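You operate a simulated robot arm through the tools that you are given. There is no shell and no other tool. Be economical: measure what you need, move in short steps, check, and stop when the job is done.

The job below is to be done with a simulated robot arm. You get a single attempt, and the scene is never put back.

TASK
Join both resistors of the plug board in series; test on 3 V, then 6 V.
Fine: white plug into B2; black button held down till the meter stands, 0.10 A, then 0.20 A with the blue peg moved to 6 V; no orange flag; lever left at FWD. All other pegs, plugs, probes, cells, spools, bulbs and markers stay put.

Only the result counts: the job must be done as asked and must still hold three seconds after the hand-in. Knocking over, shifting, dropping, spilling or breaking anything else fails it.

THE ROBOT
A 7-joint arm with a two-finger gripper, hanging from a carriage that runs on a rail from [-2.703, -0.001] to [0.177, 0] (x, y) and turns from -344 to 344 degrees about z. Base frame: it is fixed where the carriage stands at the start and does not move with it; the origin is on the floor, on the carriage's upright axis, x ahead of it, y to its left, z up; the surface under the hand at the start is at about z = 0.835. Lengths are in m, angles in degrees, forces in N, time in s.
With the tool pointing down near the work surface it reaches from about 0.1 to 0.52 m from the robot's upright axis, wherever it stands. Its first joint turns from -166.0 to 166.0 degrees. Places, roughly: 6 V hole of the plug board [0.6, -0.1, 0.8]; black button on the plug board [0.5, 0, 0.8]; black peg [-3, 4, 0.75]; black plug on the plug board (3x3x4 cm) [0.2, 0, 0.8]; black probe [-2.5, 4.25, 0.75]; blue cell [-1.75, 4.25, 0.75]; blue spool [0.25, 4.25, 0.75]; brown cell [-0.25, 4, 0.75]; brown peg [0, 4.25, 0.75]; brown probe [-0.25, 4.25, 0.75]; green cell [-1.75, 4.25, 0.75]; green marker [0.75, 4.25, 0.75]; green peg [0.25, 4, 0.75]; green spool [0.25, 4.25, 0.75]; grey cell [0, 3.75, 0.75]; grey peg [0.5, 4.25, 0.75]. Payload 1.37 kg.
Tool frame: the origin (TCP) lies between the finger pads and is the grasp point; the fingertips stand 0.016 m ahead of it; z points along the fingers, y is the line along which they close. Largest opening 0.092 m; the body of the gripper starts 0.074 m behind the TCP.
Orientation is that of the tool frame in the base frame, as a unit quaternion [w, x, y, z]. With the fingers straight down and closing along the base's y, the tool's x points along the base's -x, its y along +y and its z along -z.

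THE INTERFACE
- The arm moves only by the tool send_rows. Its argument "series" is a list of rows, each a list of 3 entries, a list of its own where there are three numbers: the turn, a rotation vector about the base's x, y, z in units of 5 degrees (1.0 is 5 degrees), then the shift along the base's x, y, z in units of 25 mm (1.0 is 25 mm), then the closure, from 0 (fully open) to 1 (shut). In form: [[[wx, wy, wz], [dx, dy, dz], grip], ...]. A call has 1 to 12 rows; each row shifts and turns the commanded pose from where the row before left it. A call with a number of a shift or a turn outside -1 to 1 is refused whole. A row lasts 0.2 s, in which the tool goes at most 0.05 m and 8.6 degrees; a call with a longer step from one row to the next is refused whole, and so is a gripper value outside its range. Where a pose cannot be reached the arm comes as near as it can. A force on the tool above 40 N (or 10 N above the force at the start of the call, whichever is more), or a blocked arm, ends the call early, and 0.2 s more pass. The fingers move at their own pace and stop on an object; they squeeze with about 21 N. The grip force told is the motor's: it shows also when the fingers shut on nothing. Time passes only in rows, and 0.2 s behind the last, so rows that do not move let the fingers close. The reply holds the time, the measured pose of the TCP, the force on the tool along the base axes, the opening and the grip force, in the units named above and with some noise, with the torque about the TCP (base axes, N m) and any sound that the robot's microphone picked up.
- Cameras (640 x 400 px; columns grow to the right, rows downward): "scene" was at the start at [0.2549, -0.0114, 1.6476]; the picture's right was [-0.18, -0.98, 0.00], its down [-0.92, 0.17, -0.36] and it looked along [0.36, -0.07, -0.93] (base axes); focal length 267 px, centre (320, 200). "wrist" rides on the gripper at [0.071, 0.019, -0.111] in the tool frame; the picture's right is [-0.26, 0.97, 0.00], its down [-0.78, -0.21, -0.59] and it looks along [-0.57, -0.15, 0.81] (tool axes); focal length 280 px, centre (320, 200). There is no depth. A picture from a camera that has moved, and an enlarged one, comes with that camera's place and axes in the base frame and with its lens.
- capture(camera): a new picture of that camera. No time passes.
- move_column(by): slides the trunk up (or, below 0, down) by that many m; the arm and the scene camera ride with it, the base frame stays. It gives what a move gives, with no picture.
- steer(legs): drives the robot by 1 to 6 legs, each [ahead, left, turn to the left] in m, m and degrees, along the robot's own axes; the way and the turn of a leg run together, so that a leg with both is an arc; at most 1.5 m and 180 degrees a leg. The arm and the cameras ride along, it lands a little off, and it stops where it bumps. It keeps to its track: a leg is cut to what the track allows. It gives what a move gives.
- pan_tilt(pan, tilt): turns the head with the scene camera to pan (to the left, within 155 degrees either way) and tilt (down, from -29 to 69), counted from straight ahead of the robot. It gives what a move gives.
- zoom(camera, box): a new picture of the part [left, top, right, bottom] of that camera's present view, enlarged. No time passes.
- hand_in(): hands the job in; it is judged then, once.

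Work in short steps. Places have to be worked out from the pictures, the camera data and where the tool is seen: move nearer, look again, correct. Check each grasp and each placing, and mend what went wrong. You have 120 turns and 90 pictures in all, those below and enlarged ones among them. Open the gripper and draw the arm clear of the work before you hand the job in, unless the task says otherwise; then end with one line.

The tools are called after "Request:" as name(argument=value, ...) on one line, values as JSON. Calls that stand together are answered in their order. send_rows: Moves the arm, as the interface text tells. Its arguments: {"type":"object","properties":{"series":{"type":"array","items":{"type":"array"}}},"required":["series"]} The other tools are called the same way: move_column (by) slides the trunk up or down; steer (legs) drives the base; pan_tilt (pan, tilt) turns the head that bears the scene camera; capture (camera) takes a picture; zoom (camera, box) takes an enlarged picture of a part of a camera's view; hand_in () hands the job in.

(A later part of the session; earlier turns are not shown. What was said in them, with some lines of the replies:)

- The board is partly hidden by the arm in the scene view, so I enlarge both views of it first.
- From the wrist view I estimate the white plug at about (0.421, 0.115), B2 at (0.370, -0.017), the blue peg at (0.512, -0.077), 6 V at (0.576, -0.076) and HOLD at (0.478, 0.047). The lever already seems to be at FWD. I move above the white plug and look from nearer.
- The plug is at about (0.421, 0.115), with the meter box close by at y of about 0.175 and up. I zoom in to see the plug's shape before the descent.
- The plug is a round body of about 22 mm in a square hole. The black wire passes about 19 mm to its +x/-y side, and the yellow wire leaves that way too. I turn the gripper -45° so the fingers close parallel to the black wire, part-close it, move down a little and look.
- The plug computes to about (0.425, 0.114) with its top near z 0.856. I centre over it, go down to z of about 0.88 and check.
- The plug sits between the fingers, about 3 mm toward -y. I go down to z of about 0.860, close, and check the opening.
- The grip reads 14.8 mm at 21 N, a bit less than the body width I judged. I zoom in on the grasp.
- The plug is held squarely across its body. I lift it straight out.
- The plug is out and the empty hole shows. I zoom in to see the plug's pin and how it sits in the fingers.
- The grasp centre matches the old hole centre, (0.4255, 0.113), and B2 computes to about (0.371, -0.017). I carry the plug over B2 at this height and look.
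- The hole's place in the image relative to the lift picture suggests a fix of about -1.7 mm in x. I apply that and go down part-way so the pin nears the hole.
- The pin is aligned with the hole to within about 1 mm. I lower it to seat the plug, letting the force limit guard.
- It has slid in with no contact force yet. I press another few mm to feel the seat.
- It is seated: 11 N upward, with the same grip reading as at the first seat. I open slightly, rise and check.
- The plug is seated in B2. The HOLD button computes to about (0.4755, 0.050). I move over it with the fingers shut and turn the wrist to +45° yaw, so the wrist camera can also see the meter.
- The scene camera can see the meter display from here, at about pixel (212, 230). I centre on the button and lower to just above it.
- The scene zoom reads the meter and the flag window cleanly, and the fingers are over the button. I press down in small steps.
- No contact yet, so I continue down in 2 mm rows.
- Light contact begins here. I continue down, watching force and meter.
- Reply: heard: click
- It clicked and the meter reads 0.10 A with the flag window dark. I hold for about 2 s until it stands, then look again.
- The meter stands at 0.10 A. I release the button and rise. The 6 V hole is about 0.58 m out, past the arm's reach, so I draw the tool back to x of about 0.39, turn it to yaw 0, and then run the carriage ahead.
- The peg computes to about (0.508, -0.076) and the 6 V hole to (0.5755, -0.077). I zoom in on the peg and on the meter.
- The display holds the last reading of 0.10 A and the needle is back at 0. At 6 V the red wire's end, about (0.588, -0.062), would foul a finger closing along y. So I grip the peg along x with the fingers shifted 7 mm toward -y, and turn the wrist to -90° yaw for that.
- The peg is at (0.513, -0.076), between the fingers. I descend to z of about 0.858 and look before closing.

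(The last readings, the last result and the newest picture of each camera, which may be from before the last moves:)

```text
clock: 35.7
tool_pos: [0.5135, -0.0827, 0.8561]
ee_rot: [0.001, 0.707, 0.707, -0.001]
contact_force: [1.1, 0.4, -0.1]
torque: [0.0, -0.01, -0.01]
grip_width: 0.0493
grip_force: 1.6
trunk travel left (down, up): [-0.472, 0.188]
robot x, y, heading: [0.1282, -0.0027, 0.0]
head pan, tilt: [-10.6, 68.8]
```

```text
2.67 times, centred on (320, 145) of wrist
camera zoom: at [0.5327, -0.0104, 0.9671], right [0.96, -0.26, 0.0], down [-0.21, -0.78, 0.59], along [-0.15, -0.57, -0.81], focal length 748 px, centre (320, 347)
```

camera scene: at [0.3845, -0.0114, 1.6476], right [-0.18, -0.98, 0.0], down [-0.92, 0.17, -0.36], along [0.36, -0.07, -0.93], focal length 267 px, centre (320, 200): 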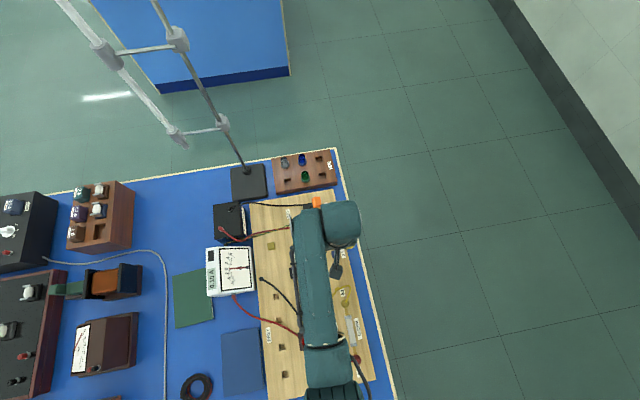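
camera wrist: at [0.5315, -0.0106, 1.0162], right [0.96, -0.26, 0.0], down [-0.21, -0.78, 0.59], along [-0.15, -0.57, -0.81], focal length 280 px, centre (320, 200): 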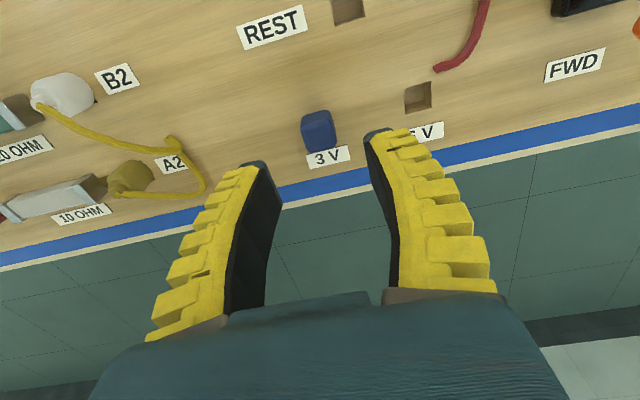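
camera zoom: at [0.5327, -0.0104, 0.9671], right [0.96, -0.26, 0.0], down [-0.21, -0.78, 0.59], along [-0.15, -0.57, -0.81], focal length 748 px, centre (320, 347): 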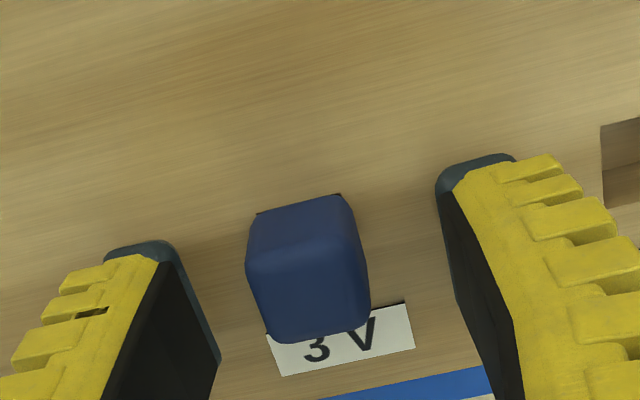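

The peg is centred within about 2 mm. I correct and close.

Request:
send_rows(series=[[[0, 0, 0], [-0.07, 0, 0], 0.65], [[0, 0, 0], [0, 0, 0], 0.75], [[0, 0, 0], [0, 0, 0], 1], [[0, 0, 0], [0, 0, 0], 1], [[0, 0, 0], [0, 0, 0], 1]])

Request:
zoom(camera="wrist", box=[200, 70, 440, 220])

```text
clock: 36.9
tool_pos: [0.5108, -0.0843, 0.8575]
ee_rot: [0.001, 0.707, 0.707, -0.001]
contact_force: [-2.7, 0.5, 8.0]
torque: [0.03, 0.04, -0.01]
grip_width: 0.0152
grip_force: 20.7
trunk travel left (down, up): [-0.472, 0.188]
robot x, y, heading: [0.1307, -0.0004, -0.2]
head pan, tilt: [-10.6, 68.8]
```

```text
2.67 times, centred on (320, 145) of wrist
camera zoom: at [0.5304, -0.0103, 0.9678], right [0.96, -0.26, 0.0], down [-0.21, -0.78, 0.59], along [-0.15, -0.57, -0.81], focal length 748 px, centre (320, 347)
```

zoom: 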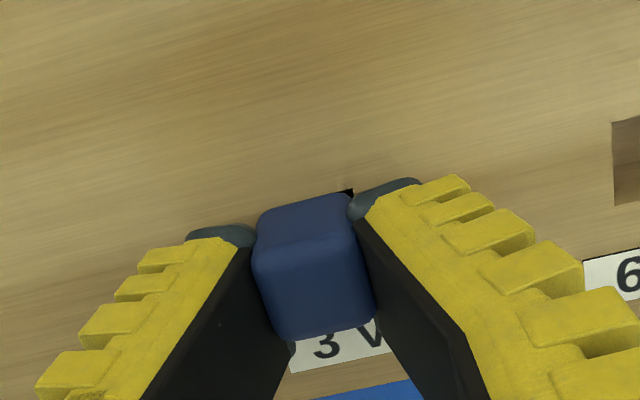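

Gripped. I lift the peg straight out and photograph the 3 V hole as my alignment reference.

Request:
send_rows(series=[[[0, 0, 0], [0, 0, 0.3], 1], [[0, 0, 0], [0, 0, 0.4], 1], [[0, 0, 0], [0, 0, 0.6], 1], [[0, 0, 0], [0, 0, 0.7], 1], [[0, 0, 0], [0, 0, 0], 1]])

Request:
capture(camera="wrist")

Request:
zoom(camera="wrist", box=[240, 70, 400, 170])

```text
clock: 38.1
tool_pos: [0.5111, -0.0831, 0.9073]
ee_rot: [0.0, 0.707, 0.707, -0.001]
contact_force: [0.7, -0.1, -0.1]
torque: [-0.03, 0.0, -0.03]
grip_width: 0.0128
grip_force: 21.2
trunk travel left (down, up): [-0.472, 0.188]
robot x, y, heading: [0.1309, -0.0014, -0.1]
head pan, tilt: [-10.6, 68.8]
```

```text
51 pictures are left
camera wrist: at [0.5309, -0.0103, 1.018], right [0.96, -0.26, 0.0], down [-0.21, -0.78, 0.59], along [-0.15, -0.57, -0.81], focal length 280 px, centre (320, 200)
```

wrist: 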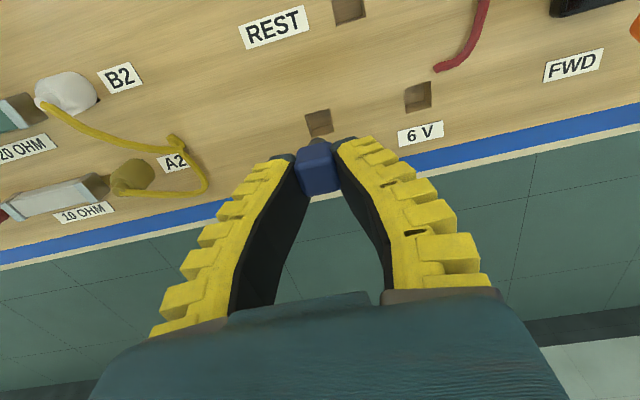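

```text
4.00 times, centred on (320, 120) of wrist
camera zoom: at [0.5309, -0.0103, 1.018], right [0.96, -0.26, 0.0], down [-0.21, -0.78, 0.59], along [-0.15, -0.57, -0.81], focal length 1122 px, centre (320, 520)
```

zoom: 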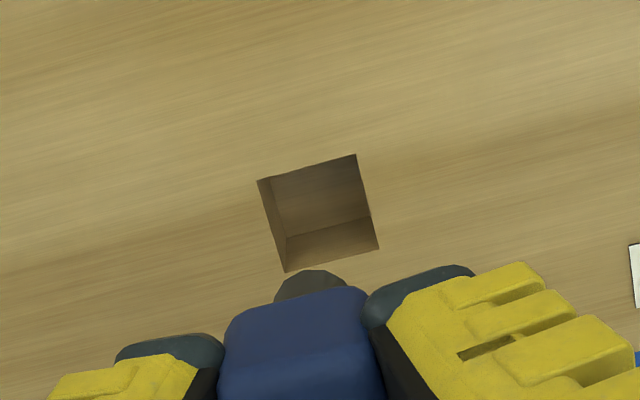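

The 3 V hole is at (0.5135, -0.077) and 6 V at (0.578, -0.077), so I shift +64.5 mm in x and check against the reference pixels (319.9, 123.3).

Request:
send_rows(series=[[[0, 0, 0], [0.645, 0, 0], 1], [[0, 0, 0], [0.645, 0, 0], 1], [[0, 0, 0], [0.645, 0, 0], 1], [[0, 0, 0], [0.645, 0, 0], 1], [[0, 0, 0], [0, 0, 0], 1]])

Request:
capture(camera="wrist")

Request:
zoom(camera="wrist", box=[240, 70, 400, 170])

```text
clock: 39.3
tool_pos: [0.5749, -0.0834, 0.9064]
ee_rot: [0.001, 0.707, 0.707, 0.0]
contact_force: [-0.6, 0.2, 0.1]
torque: [0.01, 0.01, -0.01]
grip_width: 0.013
grip_force: 21.2
trunk travel left (down, up): [-0.472, 0.188]
robot x, y, heading: [0.1305, -0.0001, 0.0]
head pan, tilt: [-10.6, 68.8]
```

```text
49 pictures are left
camera wrist: at [0.5939, -0.0113, 1.0176], right [0.96, -0.26, 0.0], down [-0.21, -0.78, 0.59], along [-0.15, -0.57, -0.81], focal length 280 px, centre (320, 200)
```

wrist: 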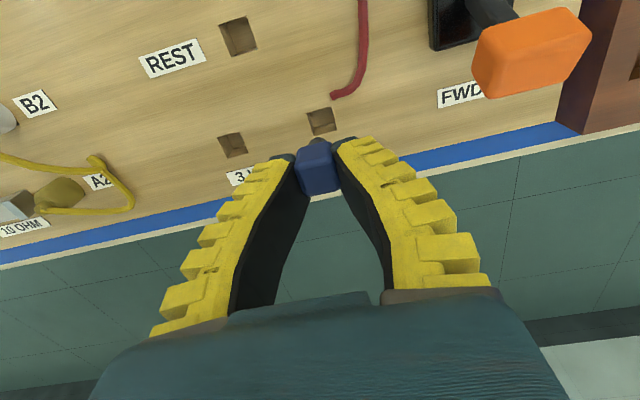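

```text
4.00 times, centred on (320, 120) of wrist
camera zoom: at [0.5939, -0.0113, 1.0176], right [0.96, -0.26, 0.0], down [-0.21, -0.78, 0.59], along [-0.15, -0.57, -0.81], focal length 1122 px, centre (320, 520)
```

zoom: 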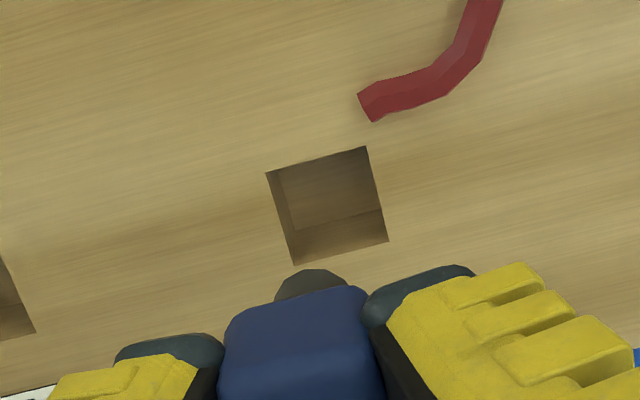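

The offset from the reference is about 1.9 mm in x and 0.8 mm in y. I correct it and go part-way down.

Request:
send_rows(series=[[[0, 0, 0], [0.076, 0.032, 0], 1], [[0, 0, 0], [0, 0, -0.5], 1], [[0, 0, 0], [0, 0, -0.3], 1], [[0, 0, 0], [0, 0, 0], 1]])

Request:
zoom(camera="wrist", box=[240, 70, 400, 170])

```text
clock: 40.3
tool_pos: [0.5773, -0.0833, 0.8873]
ee_rot: [0.001, 0.706, 0.708, -0.001]
contact_force: [-0.1, -0.5, 0.7]
torque: [0.04, 0.0, -0.02]
grip_width: 0.0128
grip_force: 21.3
trunk travel left (down, up): [-0.472, 0.188]
robot x, y, heading: [0.1306, -0.0005, 0.0]
head pan, tilt: [-10.6, 68.8]
```

```text
4.00 times, centred on (320, 120) of wrist
camera zoom: at [0.5959, -0.0104, 0.998], right [0.96, -0.26, 0.0], down [-0.21, -0.78, 0.59], along [-0.15, -0.57, -0.81], focal length 1122 px, centre (320, 520)
```

zoom: 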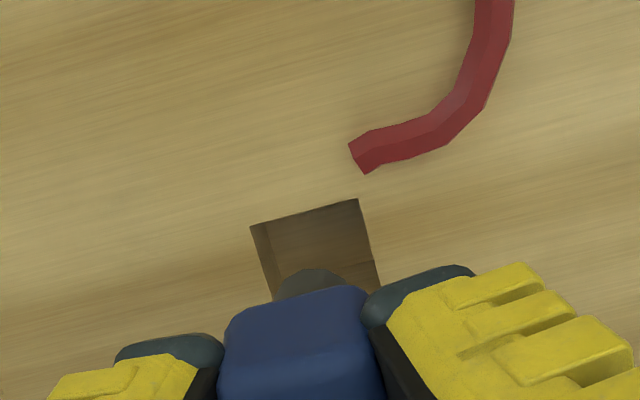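

Aligned. I lower to seat the peg.

Request:
send_rows(series=[[[0, 0, 0], [0, 0, -0.3], 1], [[0, 0, 0], [0, 0, -0.3], 1], [[0, 0, 0], [0, 0, -0.3], 1], [[0, 0, 0], [0, 0, -0.2], 1], [[0, 0, 0], [0, 0, 0], 1]])

Request:
zoom(camera="wrist", box=[200, 70, 440, 220])

```text
clock: 41.5
tool_pos: [0.5772, -0.082, 0.8595]
ee_rot: [0.001, 0.707, 0.707, -0.001]
contact_force: [0.1, 0.4, 0.1]
torque: [-0.01, 0.0, -0.04]
grip_width: 0.013
grip_force: 21.1
trunk travel left (down, up): [-0.472, 0.188]
robot x, y, heading: [0.1265, 0.0027, 0.0]
head pan, tilt: [-10.6, 68.8]
```

```text
2.67 times, centred on (320, 145) of wrist
camera zoom: at [0.5967, -0.0096, 0.9702], right [0.96, -0.26, 0.0], down [-0.21, -0.78, 0.59], along [-0.15, -0.57, -0.81], focal length 748 px, centre (320, 347)
```

zoom: 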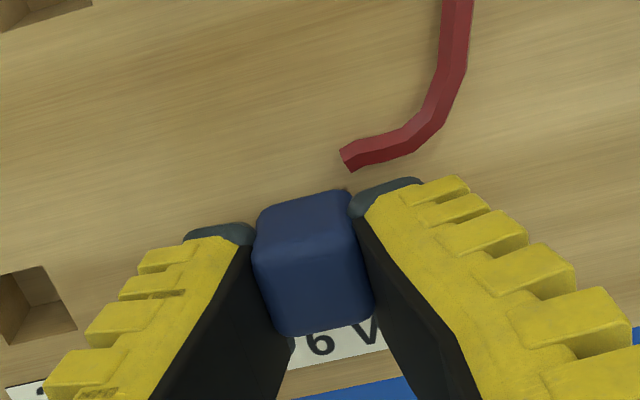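

It is nearly seated with no force yet. I press down until contact.

Request:
send_rows(series=[[[0, 0, 0], [0, 0, -0.08], 1], [[0, 0, 0], [0, 0, -0.08], 1], [[0, 0, 0], [0, 0, 0], 1]])

```text
clock: 42.3
tool_pos: [0.5784, -0.0817, 0.856]
ee_rot: [0.002, 0.707, 0.707, 0.0]
contact_force: [-4.1, -0.4, 16.0]
torque: [0.08, 0.04, 0.04]
grip_width: 0.0144
grip_force: 21.1
trunk travel left (down, up): [-0.472, 0.188]
robot x, y, heading: [0.1326, -0.0026, 0.0]
head pan, tilt: [-10.6, 68.8]
```

The peg is seated at 16 N. I open a little, rise and check.

Request:
send_rows(series=[[[0, 0, 0], [0, 0, 0.06], 0.74], [[0, 0, 0], [0, 0, 0], 0.72], [[0, 0, 0], [0, 0, 0.3], 0.72], [[0, 0, 0], [0, 0, 0.6], 0.72], [[0, 0, 0], [0, 0, 0.9], 0.72], [[0, 0, 0], [0, 0, 0.9], 0.72], [[0, 0, 0], [0, 0, 0.9], 0.72], [[0, 0, 0], [0, 0, 0], 0.72]])

Request:
capture(camera="wrist")

Request:
zoom(camera="wrist", box=[240, 50, 400, 150])

```text
clock: 44.1
tool_pos: [0.5785, -0.0825, 0.9472]
ee_rot: [0.0, 0.707, 0.707, -0.001]
contact_force: [0.1, -1.8, -0.5]
torque: [-0.01, -0.01, 0.01]
grip_width: 0.0294
grip_force: 3.5
trunk travel left (down, up): [-0.472, 0.188]
robot x, y, heading: [0.1304, 0.0039, 0.0]
head pan, tilt: [-10.6, 68.8]
```

```text
45 pictures are left
camera wrist: at [0.5982, -0.01, 1.0577], right [0.96, -0.26, 0.0], down [-0.21, -0.78, 0.59], along [-0.15, -0.57, -0.81], focal length 280 px, centre (320, 200)
```

wrist: 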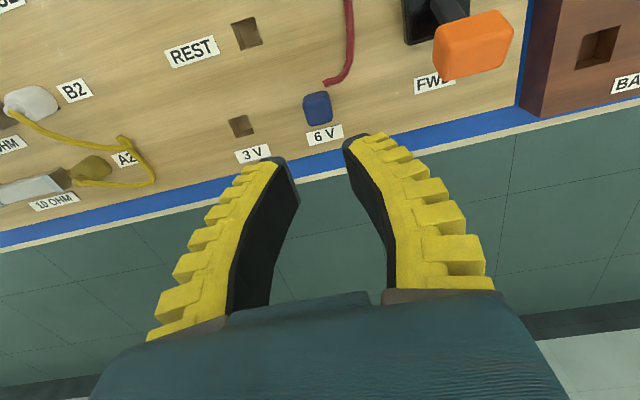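

```text
4.00 times, centred on (320, 100) of wrist
camera zoom: at [0.5982, -0.01, 1.0577], right [0.96, -0.26, 0.0], down [-0.21, -0.78, 0.59], along [-0.15, -0.57, -0.81], focal length 1122 px, centre (320, 600)
```

zoom: 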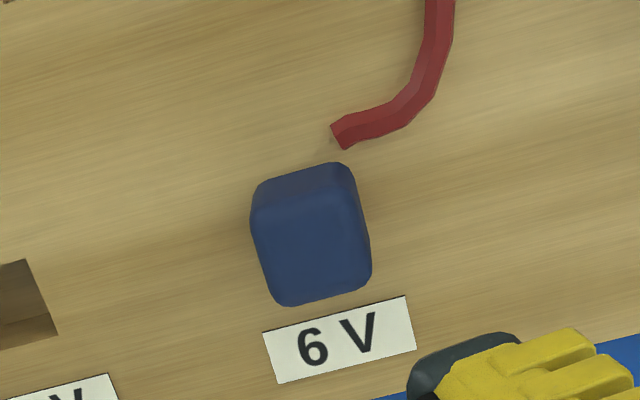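

The peg is seated at 6 V. I return over the button, fingers shut, and check both views.

Request:
send_rows(series=[[[0, 0, 0], [-0.663, 0.87, 0], 1], [[0, 0, 0], [-0.663, 0.87, 0], 1], [[0, 0, 0], [-0.663, 0.87, 0], 1], [[0, 0, 0], [-0.663, 0.87, 0], 1], [[0, 0, 0], [-0.663, 0.87, 0], 1], [[0, 0, 0], [-0.663, 0.87, 0], 1], [[0, 0, 0], [0, 0, -0.6], 1], [[0, 0, 0], [0, 0, -0.6], 1], [[0, 0, 0], [0, 0, -0.6], 1], [[0, 0, 0], [0, 0, 0], 1]])

Request:
capture(camera="wrist")

Request:
capture(camera="scene")

```text
clock: 46.3
tool_pos: [0.4777, 0.0479, 0.9015]
ee_rot: [0.001, 0.707, 0.707, -0.001]
contact_force: [0.0, -0.5, 0.1]
torque: [-0.03, -0.04, 0.01]
grip_width: 0.0
grip_force: 21.2
trunk travel left (down, up): [-0.472, 0.188]
robot x, y, heading: [0.1296, -0.0022, -0.0]
head pan, tilt: [-10.6, 68.8]
```

```text
43 pictures are left
camera wrist: at [0.4967, 0.1211, 1.0121], right [0.96, -0.26, 0.0], down [-0.21, -0.78, 0.59], along [-0.15, -0.57, -0.81], focal length 280 px, centre (320, 200)
```

wrist: 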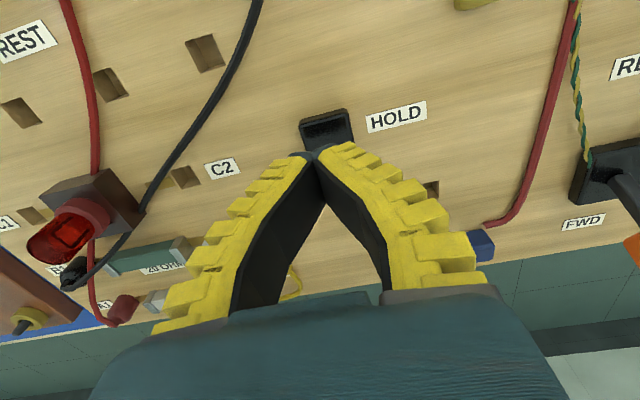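

```text
42 pictures are left
camera scene: at [0.3845, -0.0114, 1.6476], right [-0.18, -0.98, 0.0], down [-0.92, 0.17, -0.36], along [0.36, -0.07, -0.93], focal length 267 px, centre (320, 200)
```

scene: 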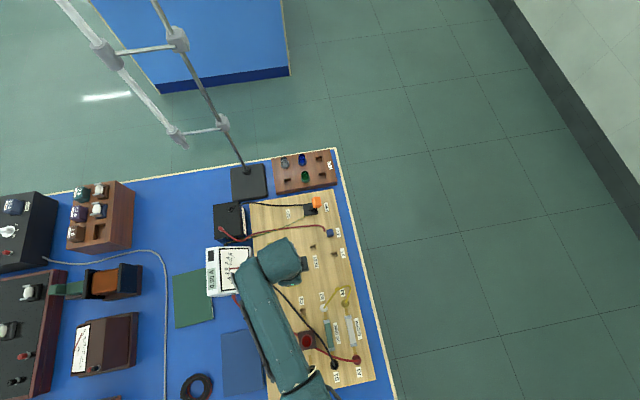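

The button is under the fingers and the meter display is visible. I descend to just above, then press to the depth that clicked before, and hold.

Request:
send_rows(series=[[[0, 0, 0], [0, 0, -0.6], 1], [[0, 0, 0], [0, 0, -0.6], 1], [[0, 0, 0], [0, 0, -0.3], 1], [[0, 0, 0], [0, 0, -0.1], 1], [[0, 0, 0], [0, 0, -0.1], 1], [[0, 0, 0], [0, 0, -0.1], 1], [[0, 0, 0], [0, 0, 0], 1]])

Request:
zoom(camera="scene", box=[200, 225, 280, 300])

```text
clock: 47.9
tool_pos: [0.4775, 0.0482, 0.8564]
ee_rot: [0.0, 0.707, 0.707, -0.001]
contact_force: [-0.4, -1.3, 2.1]
torque: [0.0, 0.05, -0.01]
grip_width: 0.006
grip_force: 27.8
trunk travel left (down, up): [-0.472, 0.188]
robot x, y, heading: [0.1304, 0.0016, -0.1]
head pan, tilt: [-10.6, 68.8]
heard: click
```

```text
5.33 times, centred on (240, 262) of scene
camera zoom: at [0.3845, -0.0114, 1.6476], right [-0.18, -0.98, 0.0], down [-0.92, 0.17, -0.36], along [0.36, -0.07, -0.93], focal length 1424 px, centre (747, -133)
```

zoom: 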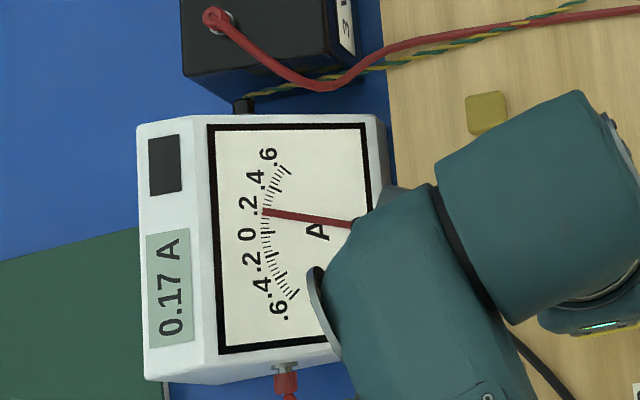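

It clicked and the meter is rising through 0.17 A. I hold, pressing half a mm more for margin.

Request:
send_rows(series=[[[0, 0, 0], [0, 0, -0.03], 1], [[0, 0, 0], [0, 0, 0], 1], [[0, 0, 0], [0, 0, 0], 1], [[0, 0, 0], [0, 0, 0], 1], [[0, 0, 0], [0, 0, 0], 1], [[0, 0, 0], [0, 0, 0], 1], [[0, 0, 0], [0, 0, 0], 1], [[0, 0, 0], [0, 0, 0], 1], [[0, 0, 0], [0, 0, 0], 1], [[0, 0, 0], [0, 0, 0], 1], [[0, 0, 0], [0, 0, 0], 1], [[0, 0, 0], [0, 0, 0], 1]])

Request:
zoom(camera="scene", box=[200, 225, 280, 300])

```text
clock: 50.5
tool_pos: [0.4771, 0.0487, 0.8562]
ee_rot: [0.001, 0.707, 0.707, -0.001]
contact_force: [1.3, 0.5, 1.5]
torque: [0.02, 0.0, 0.0]
grip_width: 0.0058
grip_force: 27.5
trunk travel left (down, up): [-0.472, 0.188]
robot x, y, heading: [0.1283, 0.0004, -0.2]
head pan, tilt: [-10.6, 68.8]
```

```text
5.33 times, centred on (240, 262) of scene
camera zoom: at [0.3846, -0.0114, 1.6476], right [-0.18, -0.98, 0.0], down [-0.92, 0.17, -0.36], along [0.36, -0.07, -0.93], focal length 1424 px, centre (747, -133)
```

zoom: 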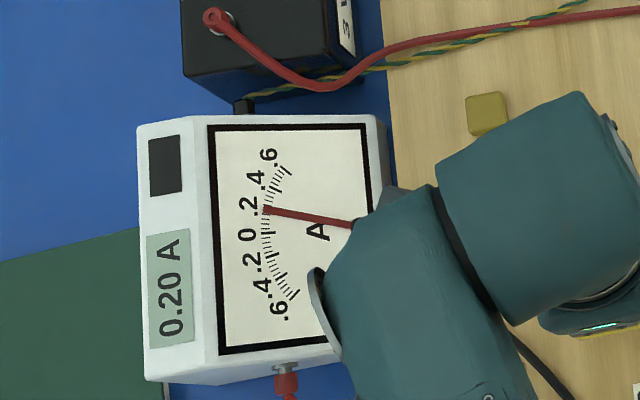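

The meter stands at 0.20 A with no flag. I release the button, rise well clear, draw back, open the gripper and do a final check.

Request:
send_rows(series=[[[0, 0, 0], [0, 0, 0.3], 1], [[0, 0, 0], [0, 0, 0.9], 1], [[0, 0, 0], [0, 0, 0.9], 1], [[0, 0, 0], [0, 0, 0.9], 1], [[0, 0, 0], [0, 0, 0.9], 1], [[0, 0, 0], [0, 0, 0.9], 0.5], [[0, 0, 0], [0, 0, 0.9], 0], [[0, 0, 0], [-0.4, 0, 0.9], 0], [[0, 0, 0], [-0.4, 0, 0.9], 0], [[0, 0, 0], [-0.4, 0, 0.5], 0], [[0, 0, 0], [0, 0, 0], 0]])

Request:
capture(camera="wrist")

Request:
zoom(camera="scene", box=[200, 150, 400, 390])

```text
clock: 52.9
tool_pos: [0.4472, 0.0482, 1.056]
ee_rot: [-0.001, 0.707, 0.707, -0.001]
contact_force: [0.1, 0.6, 0.2]
torque: [-0.01, -0.04, 0.03]
grip_width: 0.0918
grip_force: 0.1
trunk travel left (down, up): [-0.472, 0.188]
robot x, y, heading: [0.1276, -0.0008, 0.1]
head pan, tilt: [-10.6, 68.8]
```

```text
39 pictures are left
camera wrist: at [0.4664, 0.1215, 1.1662], right [0.96, -0.26, 0.0], down [-0.21, -0.78, 0.59], along [-0.15, -0.57, -0.81], focal length 280 px, centre (320, 200)
```

wrist: 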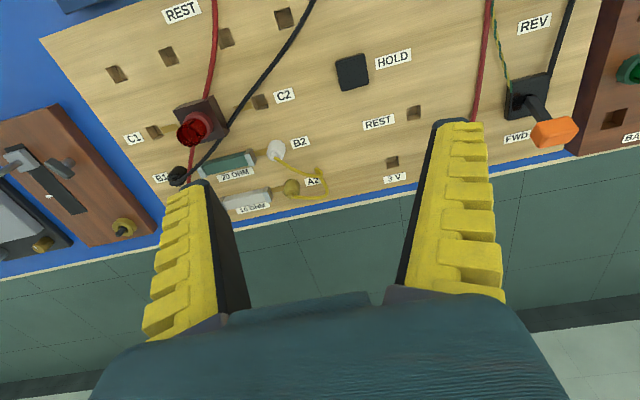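

```text
1.67 times, centred on (300, 270) of scene
camera zoom: at [0.3845, -0.0114, 1.6476], right [-0.18, -0.98, 0.0], down [-0.92, 0.17, -0.36], along [0.36, -0.07, -0.93], focal length 445 px, centre (353, 83)
```

zoom: 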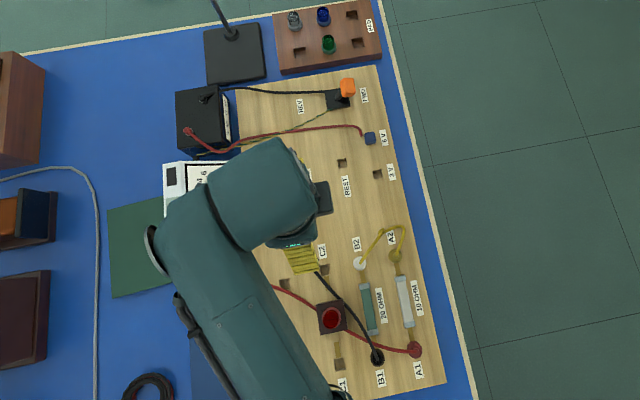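

The white plug is in B2, the blue peg is at 6 V, the lever stands at FWD and the other items look undisturbed. The arm is clear, so I hand in.

Request:
hand_in()

```text
The job is handed in.
```

The two resistors are joined in series with the white plug in B2. The meter stood at 0.10 A on 3 V and 0.20 A on 6 V with no orange flag, and the lever is still at FWD.
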